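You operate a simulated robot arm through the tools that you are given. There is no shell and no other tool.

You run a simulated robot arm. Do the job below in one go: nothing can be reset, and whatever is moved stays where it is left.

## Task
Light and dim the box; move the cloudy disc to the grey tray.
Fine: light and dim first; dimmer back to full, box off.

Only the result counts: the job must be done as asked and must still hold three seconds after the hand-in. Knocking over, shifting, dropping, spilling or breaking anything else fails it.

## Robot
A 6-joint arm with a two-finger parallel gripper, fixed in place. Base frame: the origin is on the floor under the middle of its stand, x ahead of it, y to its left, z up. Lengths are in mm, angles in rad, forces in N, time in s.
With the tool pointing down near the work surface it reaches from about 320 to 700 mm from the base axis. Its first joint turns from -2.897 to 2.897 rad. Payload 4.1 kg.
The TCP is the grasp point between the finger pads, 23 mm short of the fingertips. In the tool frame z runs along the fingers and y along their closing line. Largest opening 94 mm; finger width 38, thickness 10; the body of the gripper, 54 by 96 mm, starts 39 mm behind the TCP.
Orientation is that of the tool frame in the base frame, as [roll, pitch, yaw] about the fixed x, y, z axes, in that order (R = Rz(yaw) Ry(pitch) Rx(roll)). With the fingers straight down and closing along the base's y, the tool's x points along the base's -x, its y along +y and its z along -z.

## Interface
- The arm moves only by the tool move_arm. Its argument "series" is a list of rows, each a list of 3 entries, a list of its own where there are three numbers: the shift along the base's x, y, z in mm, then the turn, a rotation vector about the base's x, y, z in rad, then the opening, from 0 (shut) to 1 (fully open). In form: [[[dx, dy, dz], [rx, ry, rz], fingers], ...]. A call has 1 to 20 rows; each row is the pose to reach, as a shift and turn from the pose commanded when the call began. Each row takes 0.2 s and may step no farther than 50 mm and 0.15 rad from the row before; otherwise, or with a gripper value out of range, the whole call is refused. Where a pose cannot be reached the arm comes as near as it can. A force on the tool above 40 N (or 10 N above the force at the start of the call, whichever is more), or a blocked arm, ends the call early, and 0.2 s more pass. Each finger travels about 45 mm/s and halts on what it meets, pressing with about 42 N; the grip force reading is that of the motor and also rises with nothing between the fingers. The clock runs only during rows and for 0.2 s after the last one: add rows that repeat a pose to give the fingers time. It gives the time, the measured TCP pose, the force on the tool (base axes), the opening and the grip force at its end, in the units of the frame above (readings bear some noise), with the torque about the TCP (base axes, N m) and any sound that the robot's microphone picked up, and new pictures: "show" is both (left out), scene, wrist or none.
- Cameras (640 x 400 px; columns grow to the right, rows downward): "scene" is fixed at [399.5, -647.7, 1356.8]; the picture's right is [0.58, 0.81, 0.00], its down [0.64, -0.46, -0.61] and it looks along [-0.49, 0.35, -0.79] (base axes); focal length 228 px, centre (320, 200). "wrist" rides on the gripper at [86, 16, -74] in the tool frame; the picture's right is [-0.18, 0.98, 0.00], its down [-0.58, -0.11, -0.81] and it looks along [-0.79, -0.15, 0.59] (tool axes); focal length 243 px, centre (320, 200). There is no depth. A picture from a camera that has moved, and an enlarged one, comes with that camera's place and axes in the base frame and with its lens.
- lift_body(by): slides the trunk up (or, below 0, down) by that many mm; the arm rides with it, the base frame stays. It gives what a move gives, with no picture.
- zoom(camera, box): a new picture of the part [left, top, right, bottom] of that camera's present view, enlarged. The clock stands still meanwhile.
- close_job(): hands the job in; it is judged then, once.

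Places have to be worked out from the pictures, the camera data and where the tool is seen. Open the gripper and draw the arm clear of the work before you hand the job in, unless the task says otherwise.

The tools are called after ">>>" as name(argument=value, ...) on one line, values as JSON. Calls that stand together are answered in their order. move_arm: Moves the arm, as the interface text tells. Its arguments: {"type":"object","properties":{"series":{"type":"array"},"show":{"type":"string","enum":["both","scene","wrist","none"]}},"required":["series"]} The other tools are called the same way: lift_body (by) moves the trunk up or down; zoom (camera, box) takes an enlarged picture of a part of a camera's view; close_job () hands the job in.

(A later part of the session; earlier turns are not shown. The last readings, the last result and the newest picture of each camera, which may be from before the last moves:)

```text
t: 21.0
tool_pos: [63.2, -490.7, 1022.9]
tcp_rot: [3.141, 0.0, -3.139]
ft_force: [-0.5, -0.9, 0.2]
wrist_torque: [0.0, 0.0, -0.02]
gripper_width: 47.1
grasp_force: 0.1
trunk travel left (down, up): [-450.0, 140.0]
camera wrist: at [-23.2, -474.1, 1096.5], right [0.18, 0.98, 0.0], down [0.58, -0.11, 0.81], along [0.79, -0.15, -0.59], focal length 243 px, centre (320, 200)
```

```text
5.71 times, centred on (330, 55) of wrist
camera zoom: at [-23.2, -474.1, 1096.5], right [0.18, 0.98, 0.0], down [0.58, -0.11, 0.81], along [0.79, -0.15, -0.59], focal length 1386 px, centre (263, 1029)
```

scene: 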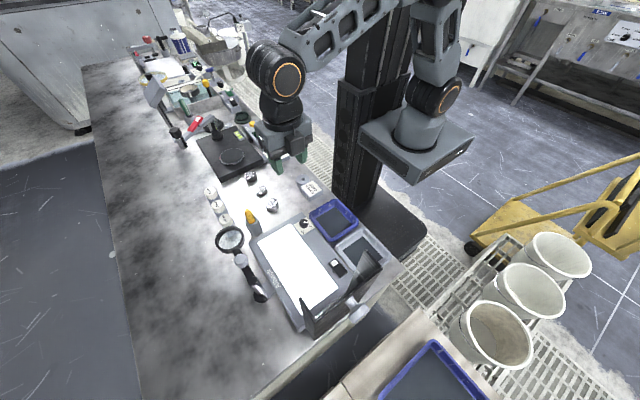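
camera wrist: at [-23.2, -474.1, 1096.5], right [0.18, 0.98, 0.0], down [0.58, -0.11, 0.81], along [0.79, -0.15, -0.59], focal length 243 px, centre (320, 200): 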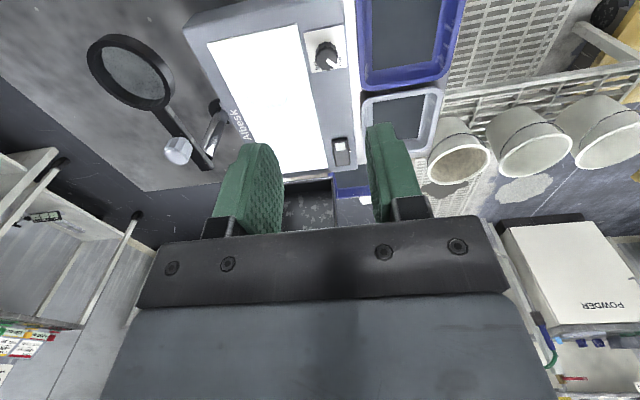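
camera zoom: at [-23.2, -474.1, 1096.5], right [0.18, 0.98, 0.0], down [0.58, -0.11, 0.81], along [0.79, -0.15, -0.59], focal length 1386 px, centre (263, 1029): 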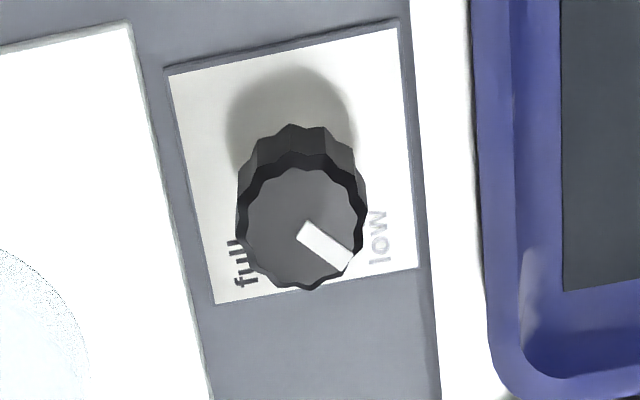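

Disc 1 (x ≈ 123) looks dimmer in the middle than disc 2, but the viewing angles differ. I shift the hand +110 mm in x so that disc 2 is seen from the same relative spot.

>>> move_arm(series=[[[40, 0, 0], [0, 0, 0], 0.5], [[80, 0, 0], [0, 0, 0], 0.5], [[110, 0, 0], [0, 0, 0], 0.5], [[110, 0, 0], [0, 0, 0], 0.5]], show="wrist")

>>> zoom(camera="wrist", box=[200, 20, 340, 180])

```text
t: 22.0
tool_pos: [174.8, -490.6, 1022.9]
tcp_rot: [-3.142, -0.001, -3.136]
ft_force: [-0.5, 0.1, -0.6]
wrist_torque: [-0.01, -0.03, -0.01]
gripper_width: 47.3
grasp_force: 0.1
trunk travel left (down, up): [-450.0, 140.0]
camera wrist: at [88.3, -474.2, 1096.3], right [0.18, 0.98, 0.0], down [0.58, -0.11, 0.81], along [0.79, -0.14, -0.59], focal length 243 px, centre (320, 200)
```

wrist: 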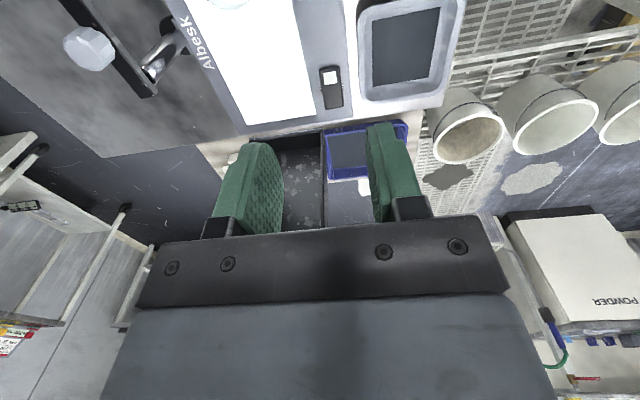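

```text
2.50 times, centred on (270, 100) of wrist
camera zoom: at [88.3, -474.2, 1096.3], right [0.18, 0.98, 0.0], down [0.58, -0.11, 0.81], along [0.79, -0.14, -0.59], focal length 606 px, centre (445, 450)
```

zoom: 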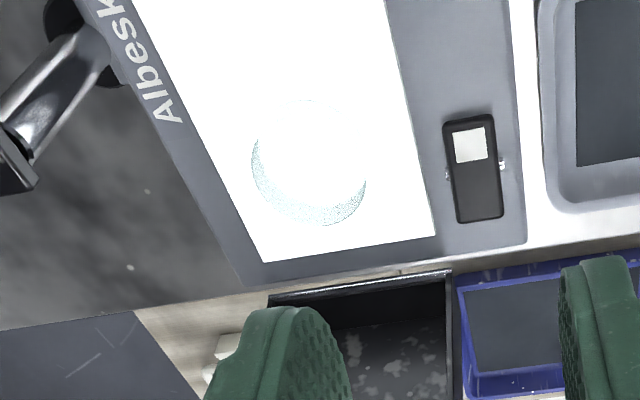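

From the same angle disc 2's middle is clear white while disc 1's is tinted. I enlarge disc 2 more to confirm.

>>> zoom(camera="wrist", box=[235, 50, 300, 100])

>>> zoom(camera="scene", box=[265, 225, 305, 265])

```text
8.00 times, centred on (268, 75) of wrist
camera zoom: at [88.3, -474.2, 1096.3], right [0.18, 0.98, 0.0], down [0.58, -0.11, 0.81], along [0.79, -0.14, -0.59], focal length 1941 px, centre (740, 1200)
```

zoom: 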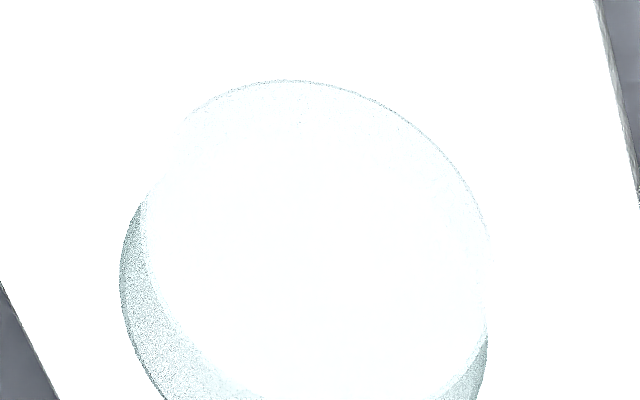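

```text
10.00 times, centred on (285, 245) of scene
camera zoom: at [399.5, -647.7, 1356.8], right [0.58, 0.81, 0.0], down [0.64, -0.46, -0.61], along [-0.49, 0.35, -0.79], focal length 2275 px, centre (670, -250)
```

zoom: 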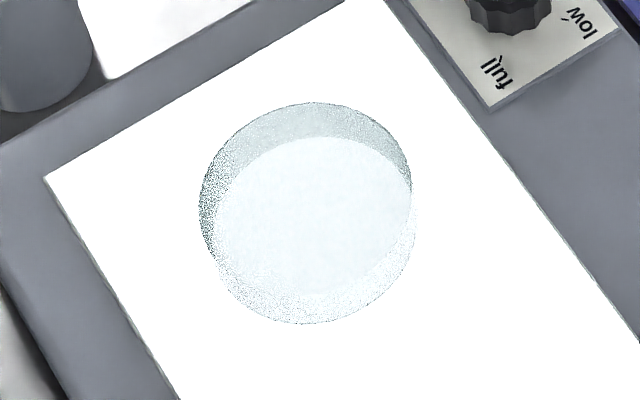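

Confirmed: disc 1 (x ≈ 123, y ≈ -569, about 57 mm wide, 18 mm thick, top ≈ 810) is the cloudy one. I go above it with fingers opened to ~75 mm and check the line-up.

>>> move_arm(series=[[[-25, -39, 0], [0, 0, -0.005], 0.6], [[-50, -78, 0], [0, 0, -0.005], 0.8], [[-50, -78, -45], [0, 0, -0.005], 0.8], [[-50, -78, -90], [0, 0, -0.005], 0.8], [[-50, -78, -135], [0, 0, -0.005], 0.8], [[-50, -78, -135], [0, 0, -0.005], 0.8]])

>>> zoom(camera="wrist", box=[220, 60, 420, 200])

>>> zoom(camera="scene", box=[210, 170, 350, 270])

```text
t: 23.4
tool_pos: [124.0, -569.0, 887.8]
tcp_rot: [3.14, -0.001, -3.14]
ft_force: [0.3, 0.9, -0.5]
wrist_torque: [0.01, -0.02, 0.03]
gripper_width: 75.1
grasp_force: 0.0
trunk travel left (down, up): [-450.0, 140.0]
camera wrist: at [38.3, -552.9, 961.6], right [0.18, 0.98, 0.0], down [0.58, -0.11, 0.81], along [0.79, -0.15, -0.59], focal length 243 px, centre (320, 200)
```

scene: 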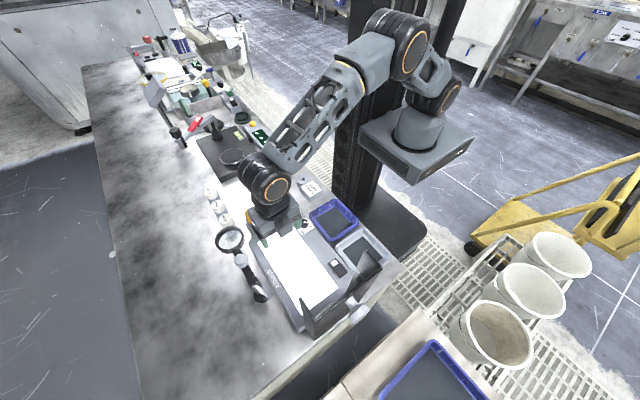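
wrist: 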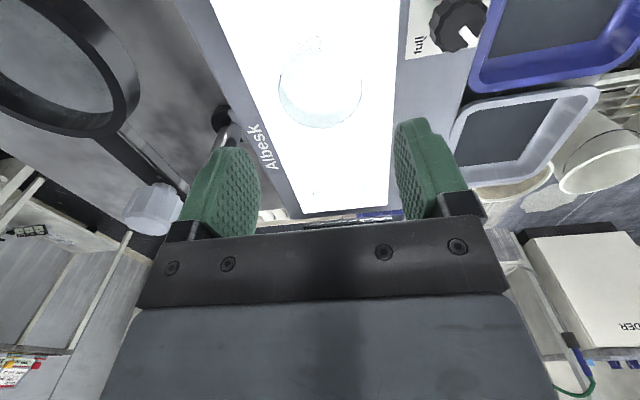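

```text
2.86 times, centred on (320, 130) of wrist
camera zoom: at [38.3, -552.9, 961.6], right [0.18, 0.98, 0.0], down [0.58, -0.11, 0.81], along [0.79, -0.15, -0.59], focal length 693 px, centre (320, 400)
```

zoom: 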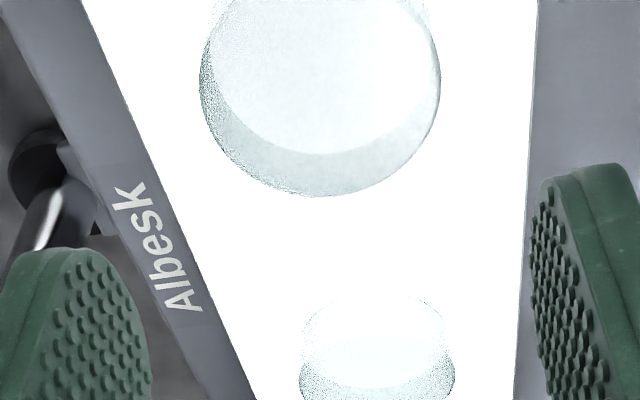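

```text
4.00 times, centred on (280, 220) of scene
camera zoom: at [399.5, -647.7, 1356.8], right [0.58, 0.81, 0.0], down [0.64, -0.46, -0.61], along [-0.49, 0.35, -0.79], focal length 910 px, centre (480, 120)
```

zoom: 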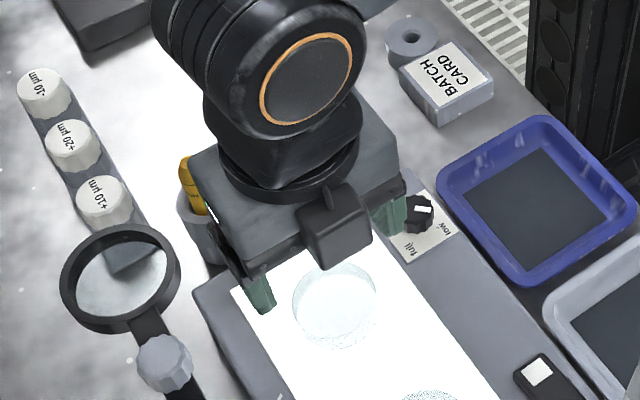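

The disc is centred under the hand within about 1 mm. I go down so the tips are ~4 mm above the panel and close on the disc.

>>> move_arm(series=[[[0.5, 0, -25], [0, 0, 0], 0.8], [[0.5, 0, -48], [0, 0, 0], 0.8], [[0.5, 0, -60], [0, 0, 0], 0.8], [[0.5, 0, -67], [0, 0, 0], 0.8], [[0.5, 0, -67], [0, 0, 0], 0.7], [[0.5, 0, -67], [0, 0, 0], 0.6], [[0.5, 0, -67], [0, 0, 0], 0.55], [[0.5, 0, -67], [0, 0, 0], 0.5], [[0.5, 0, -67], [0, 0, 0], 0.5]])

>>> zoom(camera="wrist", box=[220, 80, 420, 220])

```text
t: 25.4
tool_pos: [123.5, -568.7, 819.9]
tcp_rot: [3.141, 0.002, -3.141]
ft_force: [-0.4, -0.3, -0.6]
wrist_torque: [-0.04, 0.02, 0.03]
gripper_width: 54.8
grasp_force: 42.0
trunk travel left (down, up): [-450.0, 140.0]
camera wrist: at [37.9, -552.0, 894.4], right [0.18, 0.98, 0.0], down [0.58, -0.11, 0.81], along [0.79, -0.15, -0.59], focal length 243 px, centre (320, 200)
```

scene: 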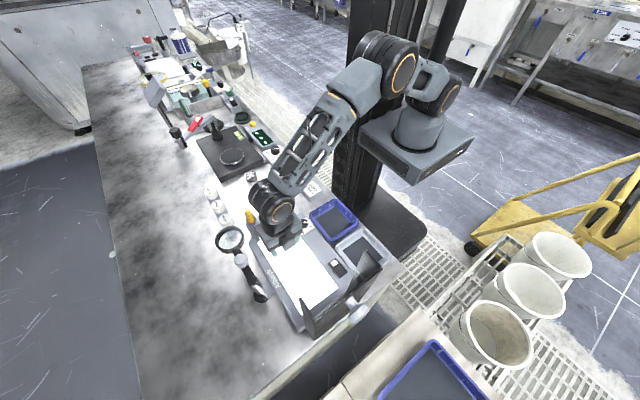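
wrist: 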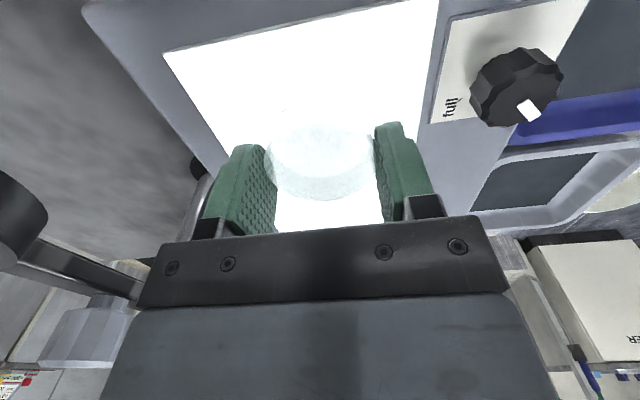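

```text
2.86 times, centred on (320, 150) of wrist
camera zoom: at [37.9, -552.0, 894.4], right [0.18, 0.98, 0.0], down [0.58, -0.11, 0.81], along [0.79, -0.15, -0.59], focal length 693 px, centre (320, 343)
```

zoom: 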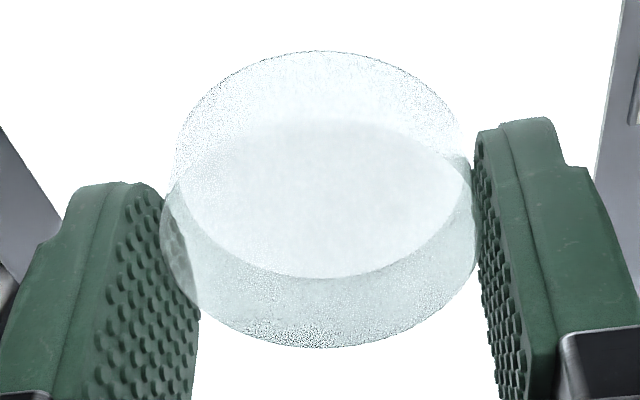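

The disc is held (54.8 mm, 42 N). I lift straight up slowly by 120 mm, checking the grip.

>>> move_arm(series=[[[0, 0, 5], [0, 0, 0], 0.5], [[0, 0, 20], [0, 0, 0], 0.5], [[0, 0, 45], [0, 0, 0], 0.5], [[0, 0, 75], [0, 0, 0], 0.5], [[0, 0, 105], [0, 0, 0], 0.5], [[0, 0, 120], [0, 0, 0], 0.5], [[0, 0, 120], [0, 0, 0], 0.5]])

>>> zoom(camera="scene", box=[210, 170, 350, 310])

```text
t: 27.0
tool_pos: [123.2, -568.4, 941.6]
tcp_rot: [3.141, 0.0, 3.141]
ft_force: [0.7, -0.5, -1.6]
wrist_torque: [0.01, 0.02, 0.0]
gripper_width: 54.8
grasp_force: 42.4
trunk travel left (down, up): [-450.0, 140.0]
camera wrist: at [37.5, -552.0, 1015.3], right [0.18, 0.98, 0.0], down [0.58, -0.11, 0.81], along [0.79, -0.15, -0.59], focal length 243 px, centre (320, 200)
```

scene: 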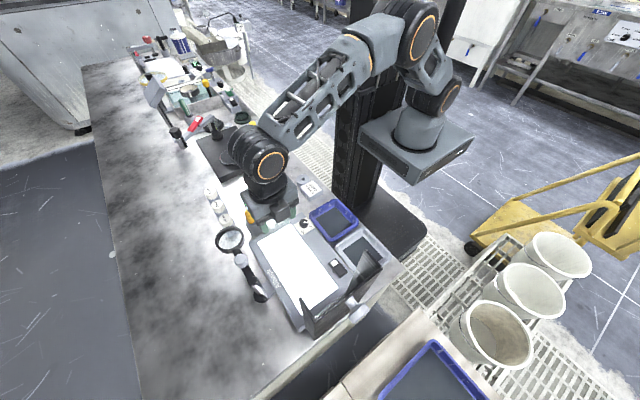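
wrist: 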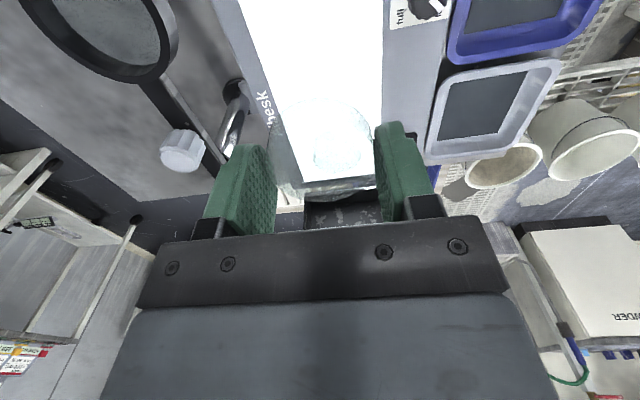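

```text
2.86 times, centred on (280, 240) of scene
camera zoom: at [399.5, -647.7, 1356.8], right [0.58, 0.81, 0.0], down [0.64, -0.46, -0.61], along [-0.49, 0.35, -0.79], focal length 650 px, centre (434, 86)
```

zoom: 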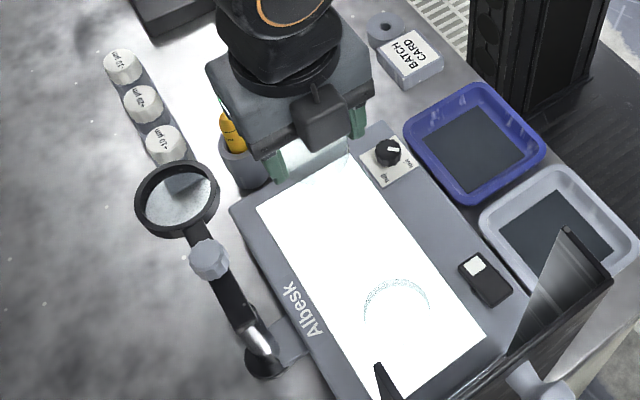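

The disc is up and held. Before moving over, I enlarge the grey tray in both views to fix its centre and floor height.

>>> zoom(camera="wrist", box=[410, 40, 580, 170])

>>> zoom(camera="scene", box=[330, 215, 400, 290])

```text
3.08 times, centred on (495, 105) of wrist
camera zoom: at [37.5, -552.0, 1015.3], right [0.18, 0.98, 0.0], down [0.58, -0.11, 0.81], along [0.79, -0.15, -0.59], focal length 746 px, centre (-218, 492)
```

zoom: 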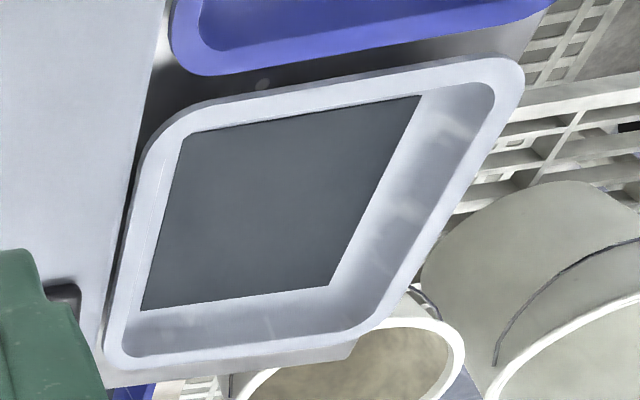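

```text
5.33 times, centred on (365, 252) of scene
camera zoom: at [399.5, -647.7, 1356.8], right [0.58, 0.81, 0.0], down [0.64, -0.46, -0.61], along [-0.49, 0.35, -0.79], focal length 1213 px, centre (80, -80)
```

zoom: 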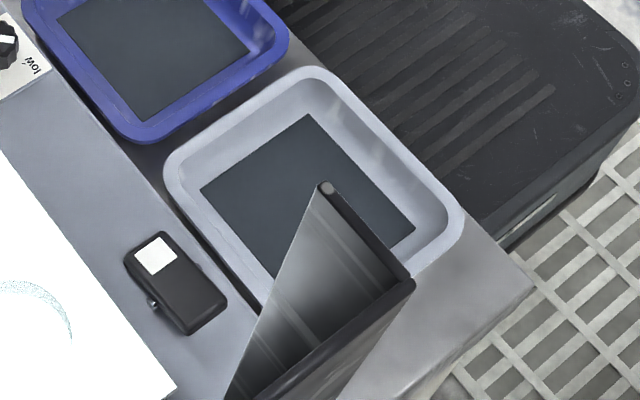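

Triangulated tray floor: x 207–290, y -431…-352, z ≈ 746, centre (249, -391.5); the disc bottom is ~29 mm under the TCP. I carry the disc over at z ≈ 940 while turning the hand -90°, so the fingers lie along the tray's longer side.

>>> move_arm(series=[[[10, 15, 0], [0, 0, -0.1309], 0.5], [[21, 29.5, 0], [0, 0, -0.2618], 0.5], [[31, 44, 0], [0, 0, -0.3927], 0.5], [[42, 59, 0], [0, 0, -0.5236], 0.5], [[52, 74, 0], [0, 0, -0.6545], 0.5], [[63, 89, 0], [0, 0, -0.7854], 0.5], [[73, 103, 0], [0, 0, -0.9163], 0.5], [[84, 118, 0], [0, 0, -1.0472], 0.5], [[94, 133, 0], [0, 0, -1.1781], 0.5], [[105, 148, 0], [0, 0, -1.309], 0.5], [[115, 163, 0], [0, 0, -1.4399], 0.5], [[125.3, 177.2, 0], [0, 0, -1.5708], 0.5], [[125.3, 177.2, 0], [0, 0, -1.5708], 0.5]])

```text
t: 29.8
tool_pos: [249.3, -390.6, 940.2]
tcp_rot: [-3.142, 0.001, 1.57]
ft_force: [-0.8, -0.4, -1.1]
wrist_torque: [0.0, 0.0, 0.03]
gripper_width: 54.7
grasp_force: 42.1
trunk travel left (down, up): [-450.0, 140.0]
camera wrist: at [266.3, -303.6, 1014.7], right [0.98, -0.18, 0.0], down [-0.11, -0.58, 0.81], along [-0.15, -0.79, -0.59], focal length 243 px, centre (320, 200)
```

scene: 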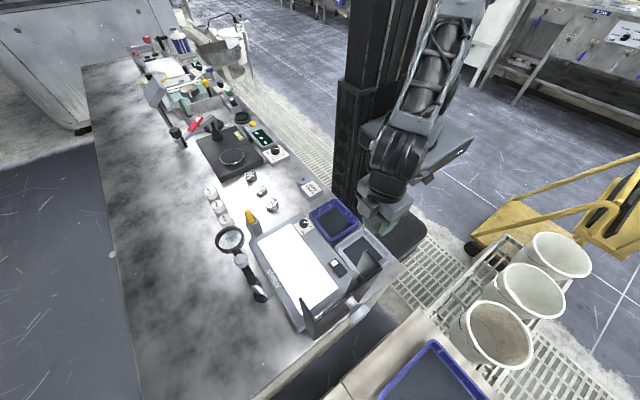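
wrist: 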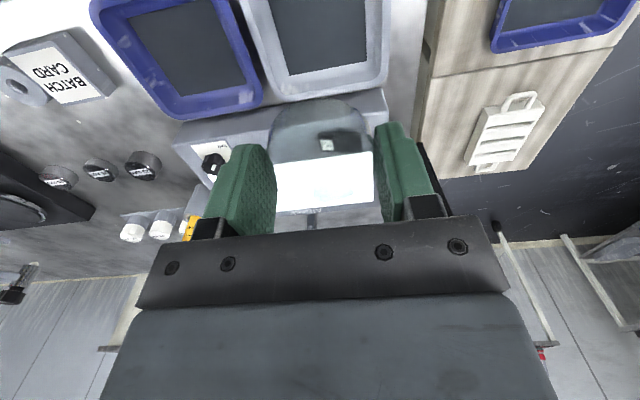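

The hand is over the grey tray, disc held firmly. I go down to z ≈ 850 and recheck the tray's position against the hand.

>>> move_arm(series=[[[0, -0.5, -35], [0, 0, 0], 0.5], [[0, -0.5, -70], [0, 0, 0], 0.5], [[0, -0.5, -90], [0, 0, 0], 0.5], [[0, -0.5, -90], [0, 0, 0], 0.5]])

>>> zoom(camera="wrist", box=[200, 0, 440, 150])

>>> zoom(camera="scene", box=[330, 180, 420, 290])

```text
t: 30.8
tool_pos: [249.5, -391.5, 850.2]
tcp_rot: [-3.141, 0.0, 1.571]
ft_force: [0.8, 0.0, -1.3]
wrist_torque: [0.03, -0.01, -0.02]
gripper_width: 54.6
grasp_force: 41.9
trunk travel left (down, up): [-450.0, 140.0]
camera wrist: at [266.0, -304.3, 923.8], right [0.98, -0.18, 0.0], down [-0.11, -0.58, 0.81], along [-0.15, -0.79, -0.59], focal length 243 px, centre (320, 200)
```

scene: 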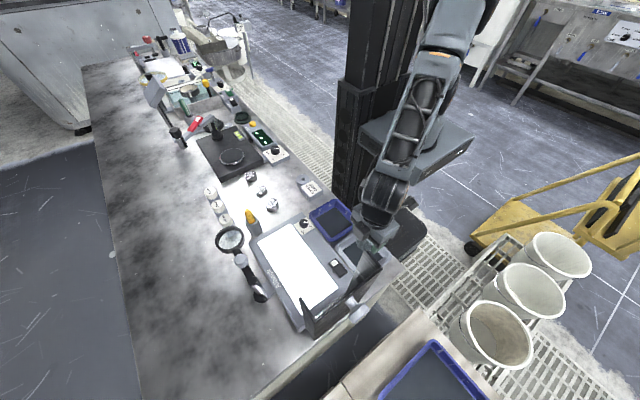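
wrist: 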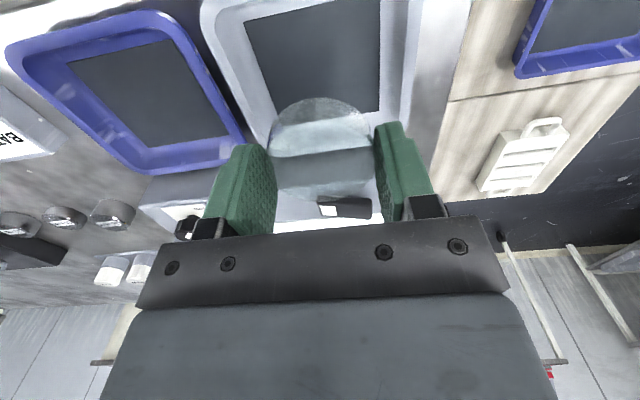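

```text
2.67 times, centred on (320, 75) of wrist
camera zoom: at [266.0, -304.3, 923.8], right [0.98, -0.18, 0.0], down [-0.11, -0.58, 0.81], along [-0.15, -0.79, -0.59], focal length 647 px, centre (320, 533)
```

zoom: 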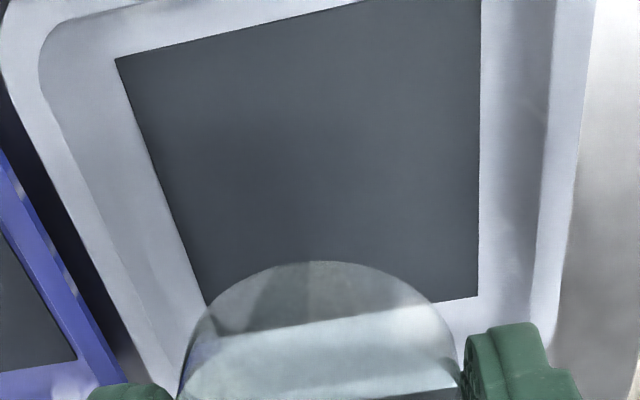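

```text
3.64 times, centred on (375, 235) of scene
camera zoom: at [399.5, -647.7, 1356.8], right [0.58, 0.81, 0.0], down [0.64, -0.46, -0.61], along [-0.49, 0.35, -0.79], focal length 827 px, centre (120, 73)
```

zoom: 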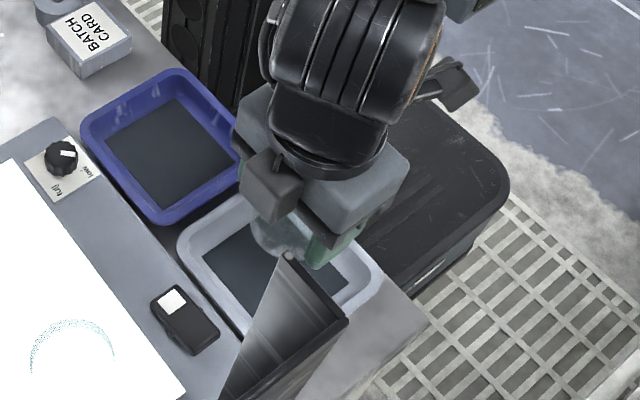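

From here the tray floor spans x 209–293, y -429…-351, so the centre is (251, -390); I correct by 1 mm each way. I lower to about 5 mm above the floor, then look and feel.

>>> move_arm(series=[[[1, 1, -25], [0, 0, 0], 0.5], [[1, 1, -45], [0, 0, 0], 0.5], [[1, 1, -58], [0, 0, 0], 0.5], [[1, 1, -66], [0, 0, 0], 0.5], [[1, 1, -70], [0, 0, 0], 0.5], [[1, 1, -70], [0, 0, 0], 0.5]])

>>> zoom(camera="wrist", box=[200, 60, 440, 210])

>>> zoom(camera="scene", box=[330, 200, 420, 290])

```text
t: 32.2
tool_pos: [251.4, -390.8, 779.1]
tcp_rot: [-3.141, 0.0, 1.57]
ft_force: [0.6, -0.3, -1.4]
wrist_torque: [-0.04, 0.01, 0.01]
gripper_width: 54.8
grasp_force: 41.6
trunk travel left (down, up): [-450.0, 140.0]
camera wrist: at [267.1, -303.9, 854.6], right [0.98, -0.18, 0.0], down [-0.11, -0.58, 0.81], along [-0.15, -0.79, -0.59], focal length 243 px, centre (320, 200)
```

scene: 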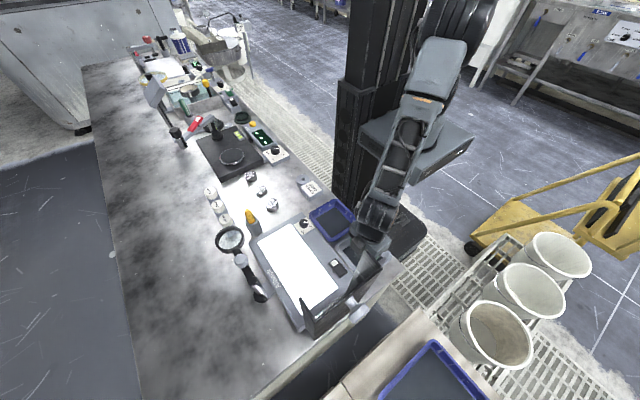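
wrist: 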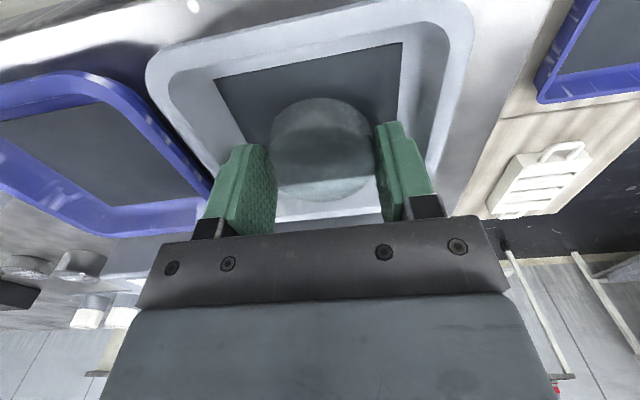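

```text
2.67 times, centred on (320, 135) of wrist
camera zoom: at [267.1, -303.9, 854.6], right [0.98, -0.18, 0.0], down [-0.11, -0.58, 0.81], along [-0.15, -0.79, -0.59], focal length 647 px, centre (320, 373)
```

zoom: 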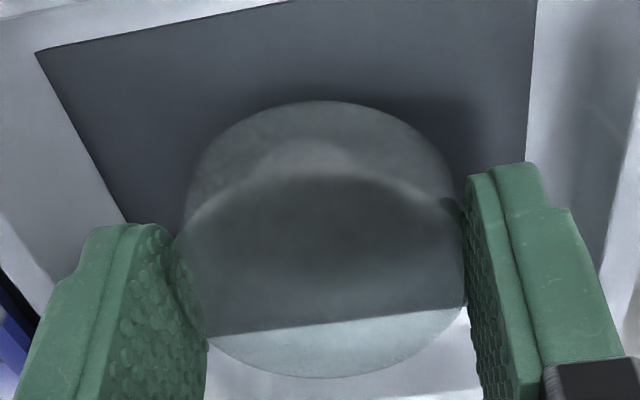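

```text
4.44 times, centred on (375, 245) of scene
camera zoom: at [399.5, -647.7, 1356.8], right [0.58, 0.81, 0.0], down [0.64, -0.46, -0.61], along [-0.49, 0.35, -0.79], focal length 1011 px, centre (76, 0)
```

zoom: 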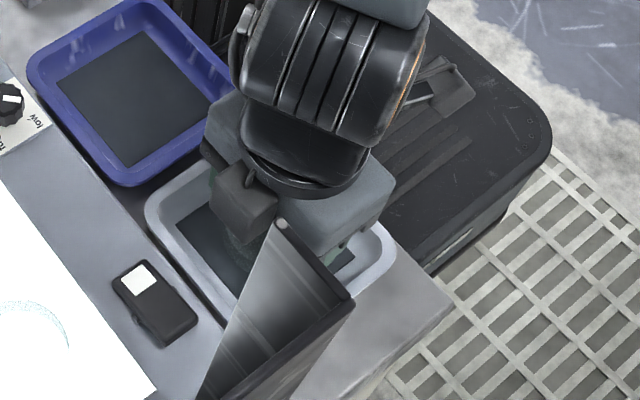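

The disc hovers inside the tray with the fingers clear of its walls. I lower in 1 mm steps and watch the force for contact.

>>> move_arm(series=[[[0, 0, -1.5], [0, 0, 0], 0.5], [[0, 0, -3], [0, 0, 0], 0.5], [[0, 0, -4], [0, 0, 0], 0.5], [[0, 0, -5], [0, 0, 0], 0.5], [[0, 0, -5], [0, 0, 0], 0.5]], show="none")

```text
t: 33.4
tool_pos: [250.9, -392.1, 775.6]
tcp_rot: [3.141, 0.001, 1.572]
ft_force: [-0.7, -0.7, -1.5]
wrist_torque: [0.0, 0.03, -0.07]
gripper_width: 54.8
grasp_force: 42.1
trunk travel left (down, up): [-450.0, 140.0]
```

No contact yet at z ≈ 775.5. I go on in half-millimetre to 1 mm steps.

>>> move_arm(series=[[[0, 0, -1], [0, 0, 0], 0.5], [[0, 0, -1.7], [0, 0, 0], 0.5], [[0, 0, -1.7], [0, 0, 0], 0.5]], show="none")

```text
t: 34.2
tool_pos: [250.8, -392.5, 774.2]
tcp_rot: [3.141, 0.001, 1.571]
ft_force: [-0.9, 0.2, -0.5]
wrist_torque: [0.02, -0.03, 0.02]
gripper_width: 54.7
grasp_force: 42.4
trunk travel left (down, up): [-450.0, 140.0]
```

Still no clear contact. I lower another 1.5 mm.

>>> move_arm(series=[[[0, 0, -0.7], [0, 0, 0], 0.5], [[0, 0, -1.4], [0, 0, 0], 0.5], [[0, 0, -1.4], [0, 0, 0], 0.5]], show="none")

```text
t: 35.0
tool_pos: [250.5, -392.2, 774.3]
tcp_rot: [3.142, 0.003, 1.572]
ft_force: [2.6, -0.6, 8.1]
wrist_torque: [0.08, 0.03, 0.0]
gripper_width: 54.8
grasp_force: 42.0
trunk travel left (down, up): [-450.0, 140.0]
```

The floor is felt (8 N up). I release gently to ~60 mm, which keeps the fingers within the tray floor, then check before rising.

>>> move_arm(series=[[[0, 0, 0.6], [0, 0, 0], 0.56], [[0, 0, 0.6], [0, 0, 0], 0.6], [[0, 0, 0.6], [0, 0, 0], 0.63], [[0, 0, 0.6], [0, 0, 0], 0.63]])

>>> zoom(camera="wrist", box=[200, 60, 440, 210])

```text
t: 36.0
tool_pos: [250.8, -390.8, 772.5]
tcp_rot: [3.141, 0.0, 1.57]
ft_force: [0.4, -0.7, 0.2]
wrist_torque: [0.03, -0.01, 0.01]
gripper_width: 59.1
grasp_force: 0.2
trunk travel left (down, up): [-450.0, 140.0]
camera wrist: at [266.3, -304.1, 846.7], right [0.98, -0.18, 0.0], down [-0.11, -0.58, 0.81], along [-0.15, -0.79, -0.59], focal length 243 px, centre (320, 200)
```

scene: 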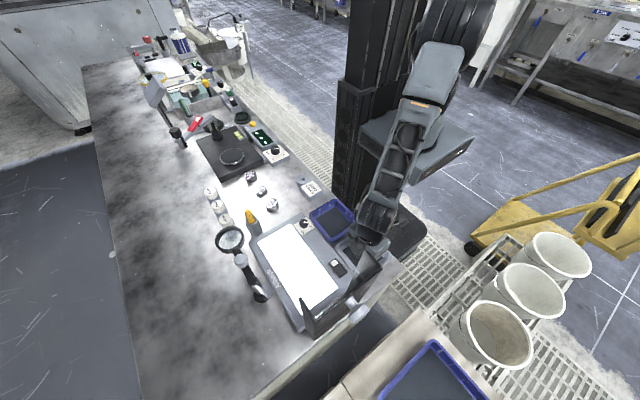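
wrist: 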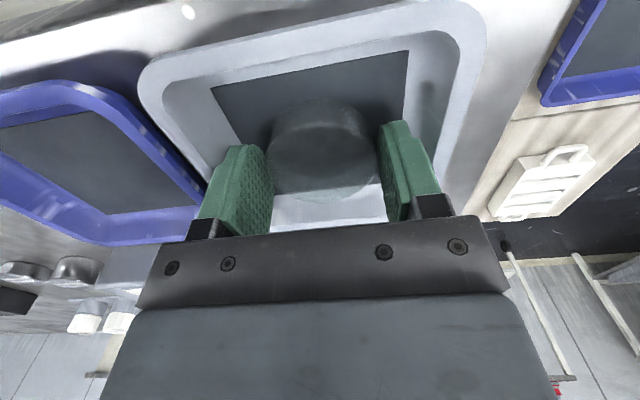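

```text
2.67 times, centred on (320, 135) of wrist
camera zoom: at [266.3, -304.1, 846.7], right [0.98, -0.18, 0.0], down [-0.11, -0.58, 0.81], along [-0.15, -0.79, -0.59], focal length 647 px, centre (320, 373)
```

zoom: 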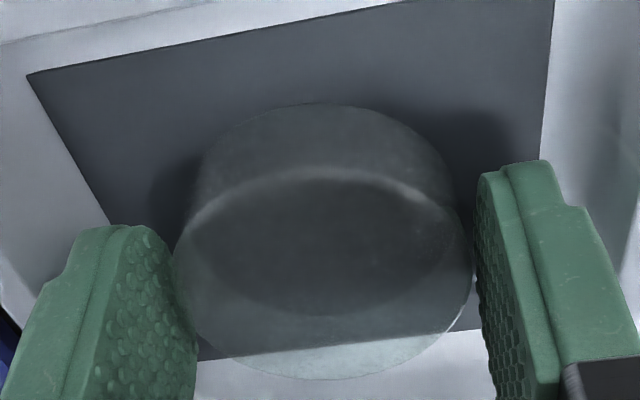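

The disc rests in the tray with gaps to both fingers. I rise straight up.

>>> move_arm(series=[[[0, 0, 6], [0, 0, 0], 0.63], [[0, 0, 20], [0, 0, 0], 0.63], [[0, 0, 45], [0, 0, 0], 0.63], [[0, 0, 85], [0, 0, 0], 0.63], [[0, 0, 125], [0, 0, 0], 0.63], [[0, 0, 150], [0, 0, 0], 0.63], [[0, 0, 150], [0, 0, 0], 0.63]])

>>> zoom(camera="wrist", box=[200, 0, 440, 150])

```text
t: 37.6
tool_pos: [250.1, -390.3, 923.5]
tcp_rot: [-3.141, 0.0, 1.572]
ft_force: [-0.3, 0.8, 0.0]
wrist_torque: [-0.02, -0.01, 0.02]
gripper_width: 59.3
grasp_force: 0.0
trunk travel left (down, up): [-450.0, 140.0]
camera wrist: at [266.0, -303.5, 997.9], right [0.98, -0.18, 0.0], down [-0.11, -0.58, 0.81], along [-0.15, -0.79, -0.59], focal length 243 px, centre (320, 200)
```

scene: 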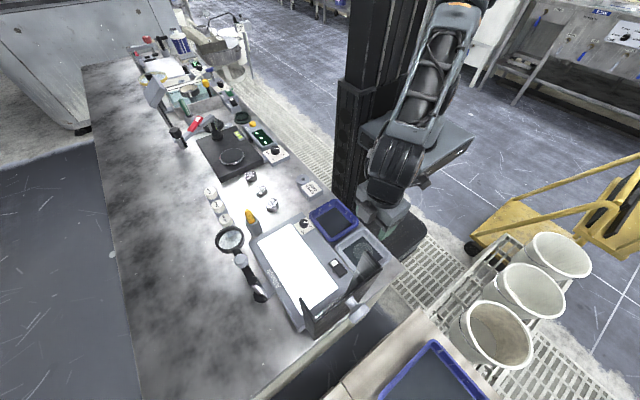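
wrist: 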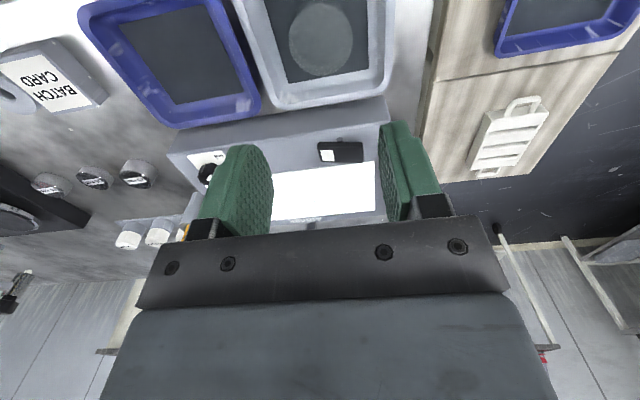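

```text
2.67 times, centred on (320, 75) of wrist
camera zoom: at [266.0, -303.5, 997.9], right [0.98, -0.18, 0.0], down [-0.11, -0.58, 0.81], along [-0.15, -0.79, -0.59], focal length 647 px, centre (320, 533)
```

zoom: 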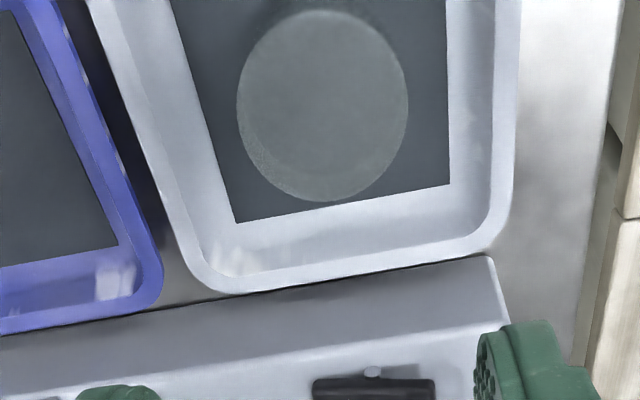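

The disc lies flat in the grey tray. Now the dimmer goes back: I move above the knob with the hand turned to +45°, ready to turn clockwise back to "full".

>>> move_arm(series=[[[-8.4, -5.5, 0], [0, 0, 0.1309], 0.6], [[-16.7, -10.9, 0], [0, 0, 0.2618], 0.5], [[-25.1, -16.4, 0], [0, 0, 0.3927], 0.5], [[-33.4, -21.9, 0], [0, 0, 0.5236], 0.5], [[-41.8, -27.4, 0], [0, 0, 0.6545], 0.5], [[-50.2, -32.8, 0], [0, 0, 0.7854], 0.5], [[-58.5, -38.3, 0], [0, 0, 0.9163], 0.5], [[-66.9, -43.8, 0], [0, 0, 1.0472], 0.5], [[-75.2, -49.2, 0], [0, 0, 1.1781], 0.5], [[-83.6, -54.7, 0], [0, 0, 1.309], 0.5], [[-92, -60.2, 0], [0, 0, 1.4399], 0.5], [[-100.3, -65.7, 0], [0, 0, 1.5708], 0.5], [[-108.7, -71.1, -5], [0, 0, 1.7017], 0.5], [[-117, -76.6, -10], [0, 0, 1.8326], 0.5], [[-125.4, -82.1, -20], [0, 0, 1.9635], 0.5], [[-133.8, -87.5, -30], [0, 0, 2.0944], 0.5], [[-142.1, -93, -42], [0, 0, 2.2253], 0.5], [[-150.5, -98.5, -53], [0, 0, 2.3562], 0.5], [[-150.5, -98.5, -53], [0, 0, 2.3562], 0.5]])

>>> zoom(camera="wrist", box=[260, 60, 380, 160])

```text
t: 41.6
tool_pos: [99.5, -490.4, 869.5]
tcp_rot: [3.141, -0.001, -2.353]
ft_force: [-0.2, -0.8, 0.5]
wrist_torque: [0.01, -0.01, 0.01]
gripper_width: 47.1
grasp_force: 0.0
trunk travel left (down, up): [-450.0, 140.0]
camera wrist: at [27.3, -539.0, 944.2], right [-0.57, 0.82, 0.0], down [0.49, 0.34, 0.81], along [0.66, 0.46, -0.59], focal length 243 px, centre (320, 200)
```

scene: 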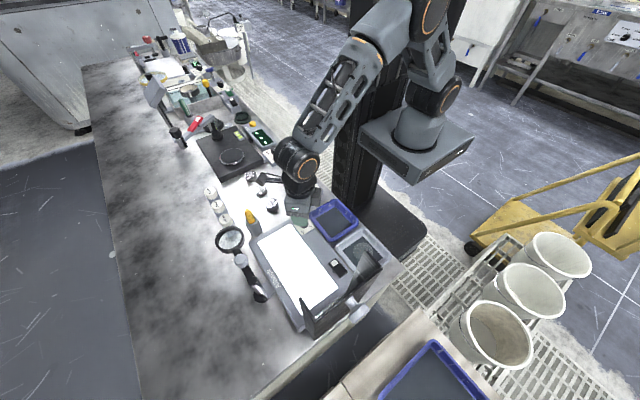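
wrist: 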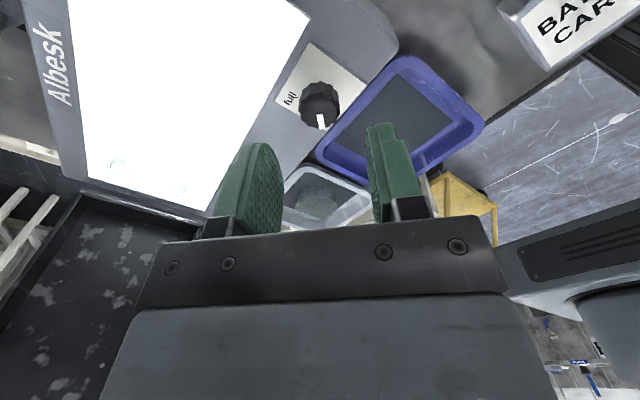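

```text
4.00 times, centred on (320, 110) of wrist
camera zoom: at [27.3, -539.0, 944.2], right [-0.57, 0.82, 0.0], down [0.49, 0.34, 0.81], along [0.66, 0.46, -0.59], focal length 970 px, centre (320, 560)
```

zoom: 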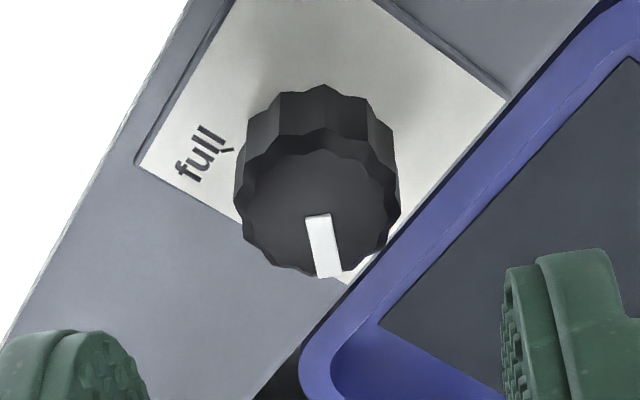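

The knob is centred under the hand. I go down 47 mm and close on it.

>>> move_arm(series=[[[0, -0.4, -20], [0, 0, 0], 0.5], [[0, -0.4, -38], [0, 0, 0], 0.5], [[0, -0.4, -47], [0, 0, 0], 0.5], [[0, -0.4, -47], [0, 0, 0], 0.35], [[0, -0.4, -47], [0, 0, 0], 0.24], [[0, -0.4, -47], [0, 0, 0], 0.2], [[0, -0.4, -47], [0, 0, 0], 0.2]], show="wrist")

```text
t: 43.2
tool_pos: [100.1, -489.6, 823.5]
tcp_rot: [-3.141, -0.001, -2.354]
ft_force: [1.1, -1.5, -1.1]
wrist_torque: [-0.24, 0.01, 0.0]
gripper_width: 24.0
grasp_force: 45.5
trunk travel left (down, up): [-450.0, 140.0]
camera wrist: at [27.7, -539.1, 896.8], right [-0.57, 0.82, 0.0], down [0.49, 0.33, 0.81], along [0.66, 0.46, -0.59], focal length 243 px, centre (320, 200)
```

wrist: 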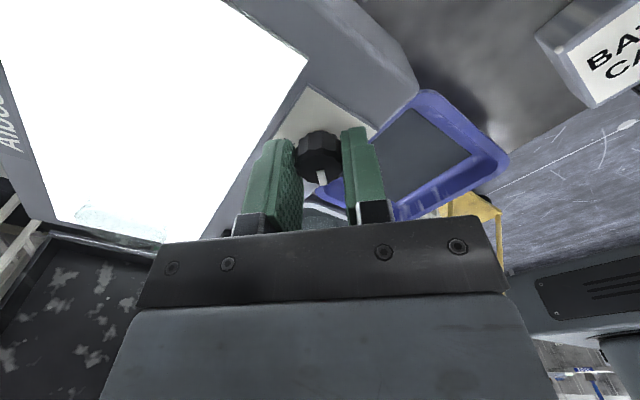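

The knob is held with hardly any side force. I turn it clockwise (negative about z) in 0.1 rad steps to just short of the full travel.

>>> move_arm(series=[[[0, 0, 0], [0, 0, -0.1], 0.2], [[0, 0, 0], [0, 0, -0.2], 0.2], [[0, 0, 0], [0, 0, -0.3], 0.2], [[0, 0, 0], [0, 0, -0.4], 0.2], [[0, 0, 0], [0, 0, -0.5], 0.2], [[0, 0, 0], [0, 0, -0.6], 0.2], [[0, 0, 0], [0, 0, -0.7], 0.2], [[0, 0, 0], [0, 0, -0.7], 0.2]], show="wrist")

```text
t: 45.0
tool_pos: [99.7, -490.3, 822.6]
tcp_rot: [-3.139, -0.001, -3.058]
ft_force: [1.6, 0.5, -4.3]
wrist_torque: [0.2, -0.5, -0.01]
gripper_width: 24.1
grasp_force: 45.2
trunk travel left (down, up): [-450.0, 140.0]
camera wrist: at [12.6, -480.4, 896.8], right [0.1, 0.99, 0.0], down [0.59, -0.06, 0.81], along [0.8, -0.08, -0.59], focal length 243 px, centre (320, 200)
```

wrist: 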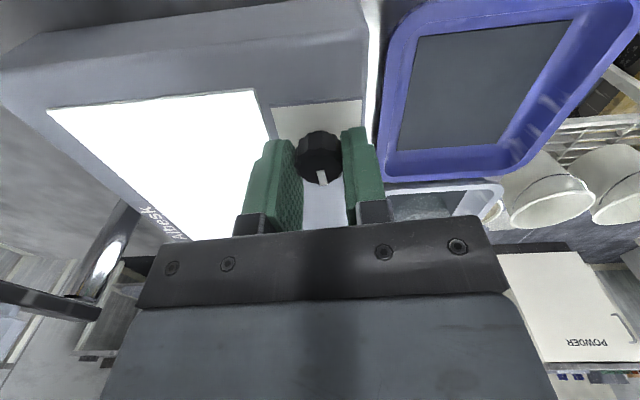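

The knob follows freely. I continue clockwise another 0.75 rad, near the full stop.

>>> move_arm(series=[[[0, 0, 0], [0, 0, -0.1], 0.2], [[0, 0, 0], [0, 0, -0.2], 0.2], [[0, 0, 0], [0, 0, -0.3], 0.2], [[0, 0, 0], [0, 0, -0.4], 0.2], [[0, 0, 0], [0, 0, -0.5], 0.2], [[0, 0, 0], [0, 0, -0.6], 0.2], [[0, 0, 0], [0, 0, -0.7], 0.2], [[0, 0, 0], [0, 0, -0.75], 0.2], [[0, 0, 0], [0, 0, -0.75], 0.2]], show="wrist")

```text
t: 47.0
tool_pos: [100.7, -489.6, 822.4]
tcp_rot: [3.141, 0.001, 2.477]
ft_force: [3.7, 7.0, -5.0]
wrist_torque: [-0.22, -0.55, -0.01]
gripper_width: 23.9
grasp_force: 44.5
trunk travel left (down, up): [-450.0, 140.0]
camera wrist: at [42.1, -423.0, 896.9], right [0.75, 0.66, 0.0], down [0.39, -0.44, 0.81], along [0.53, -0.61, -0.59], focal length 243 px, centre (320, 200)
```

wrist: 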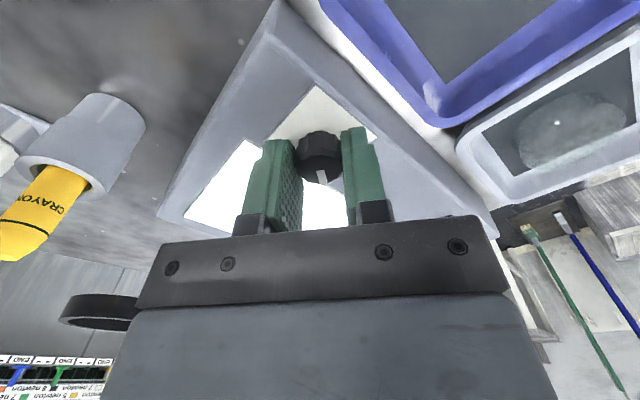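

About 0.12 rad should remain. I turn in 0.03–0.04 rad steps until the torque shows the stop.

>>> move_arm(series=[[[0.3, 0.5, 0], [0, 0, -0.04], 0.2], [[0.3, 0.5, 0], [0, 0, -0.08], 0.2], [[0.3, 0.5, 0], [0, 0, -0.11], 0.2], [[0.3, 0.5, 0], [0, 0, -0.14], 0.2], [[0.3, 0.5, 0], [0, 0, -0.14], 0.2]], show="wrist")

```text
t: 48.2
tool_pos: [100.4, -489.2, 823.5]
tcp_rot: [-3.141, 0.0, 2.337]
ft_force: [0.8, 1.8, -4.7]
wrist_torque: [0.11, 0.22, 0.55]
gripper_width: 24.2
grasp_force: 45.4
trunk travel left (down, up): [-450.0, 140.0]
camera wrist: at [51.9, -415.4, 896.9], right [0.84, 0.55, 0.0], down [0.33, -0.49, 0.81], along [0.44, -0.67, -0.59], focal length 243 px, centre (320, 200)
```

wrist: 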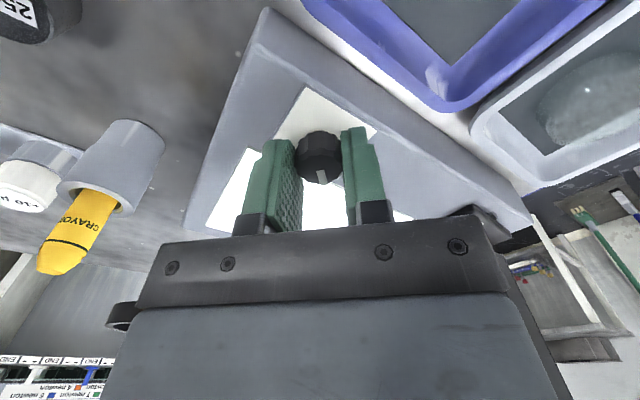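

Torque +0.55 Nm: the "full" stop is reached. I let go and rise, then check the mark.

>>> move_arm(series=[[[0, 0, 0], [0, 0, 0.01], 0.3], [[0, 0, 0], [0, 0, 0.01], 0.45], [[0, 0, 0], [0, 0, 0.01], 0.5], [[0, 0, 15], [0, 0, 0.01], 0.5], [[0, 0, 45], [0, 0, 0.01], 0.5], [[0, 0, 85], [0, 0, 0.01], 0.5], [[0, 0, 100], [0, 0, 0.01], 0.5], [[0, 0, 100], [0, 0, 0.01], 0.5]])

>>> zoom(camera="wrist", box=[260, 10, 400, 110])

>>> zoom(camera="scene", box=[240, 190, 350, 300])

```text
t: 50.0
tool_pos: [100.2, -490.0, 923.0]
tcp_rot: [3.141, -0.001, 2.348]
ft_force: [-0.9, -0.2, 0.8]
wrist_torque: [-0.01, 0.0, 0.02]
gripper_width: 47.0
grasp_force: 0.1
trunk travel left (down, up): [-450.0, 140.0]
camera wrist: at [51.3, -415.6, 997.4], right [0.83, 0.56, 0.0], down [0.33, -0.49, 0.81], along [0.45, -0.67, -0.59], focal length 243 px, centre (320, 200)
```

scene: 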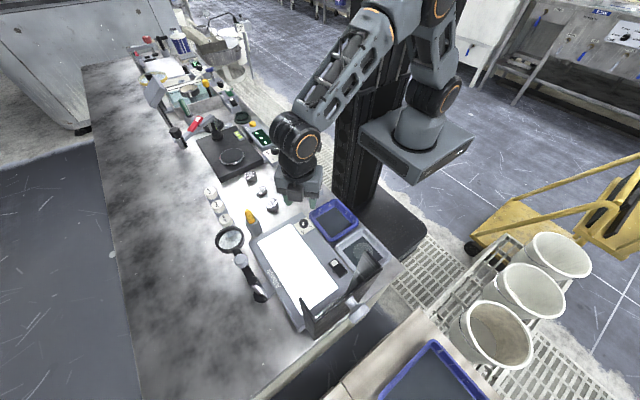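
wrist: 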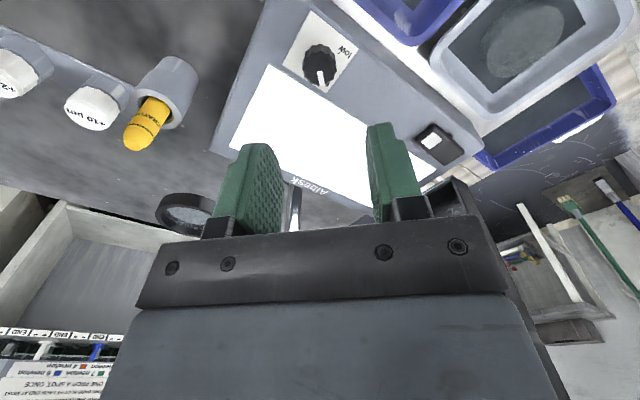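

```text
4.00 times, centred on (330, 60) of wrist
camera zoom: at [51.3, -415.6, 997.4], right [0.83, 0.56, 0.0], down [0.33, -0.49, 0.81], along [0.45, -0.67, -0.59], focal length 970 px, centre (280, 760)
```

zoom: 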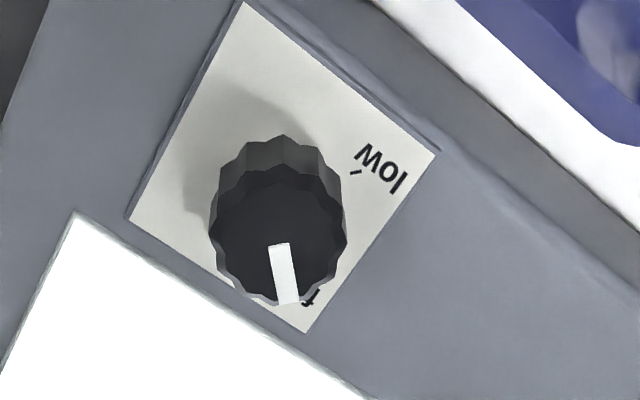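

```text
3.64 times, centred on (295, 245) of scene
camera zoom: at [399.5, -647.7, 1356.8], right [0.58, 0.81, 0.0], down [0.64, -0.46, -0.61], along [-0.49, 0.35, -0.79], focal length 827 px, centre (411, 36)
```

zoom: 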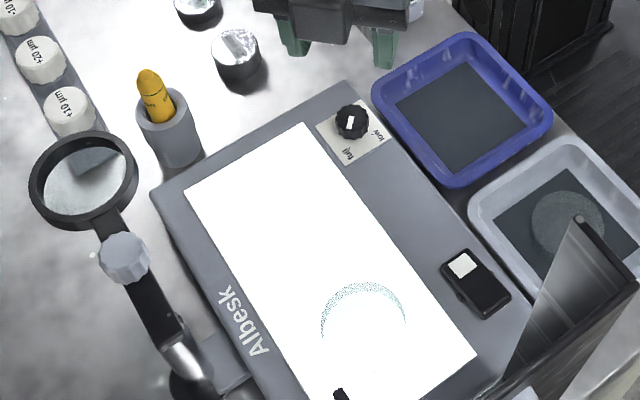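

The mark is back on "full". Now the switch: I enlarge it to see the present tilt before planning the press on its far end.

>>> zoom(camera="scene", box=[315, 245, 361, 285])

>>> zoom(camera="wrist", box=[390, 110, 490, 190])

```text
10.00 times, centred on (338, 265) of scene
camera zoom: at [399.5, -647.7, 1356.8], right [0.58, 0.81, 0.0], down [0.64, -0.46, -0.61], along [-0.49, 0.35, -0.79], focal length 2275 px, centre (140, -450)
```

zoom: 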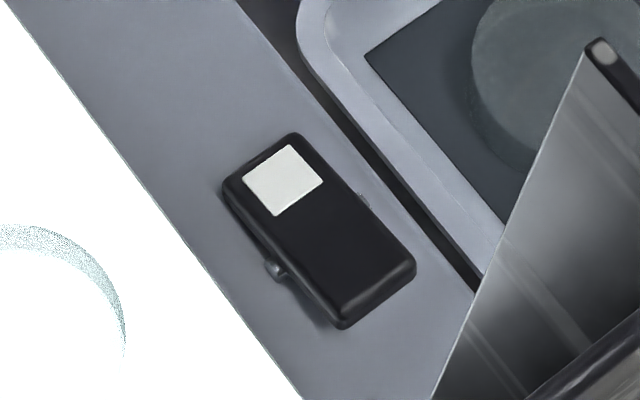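

```text
5.00 times, centred on (440, 150) of wrist
camera zoom: at [51.3, -415.6, 997.4], right [0.83, 0.56, 0.0], down [0.33, -0.49, 0.81], along [0.45, -0.67, -0.59], focal length 1213 px, centre (-280, 450)
```

zoom: 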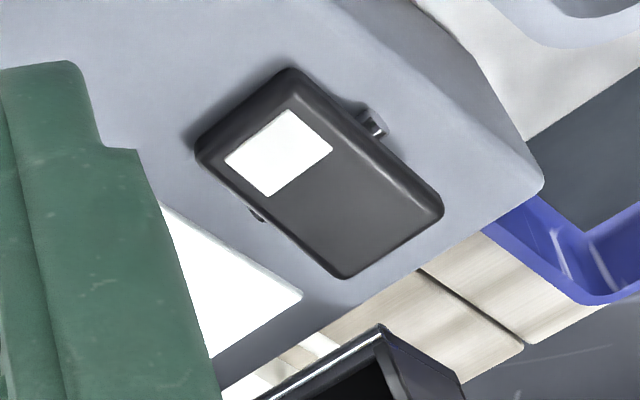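

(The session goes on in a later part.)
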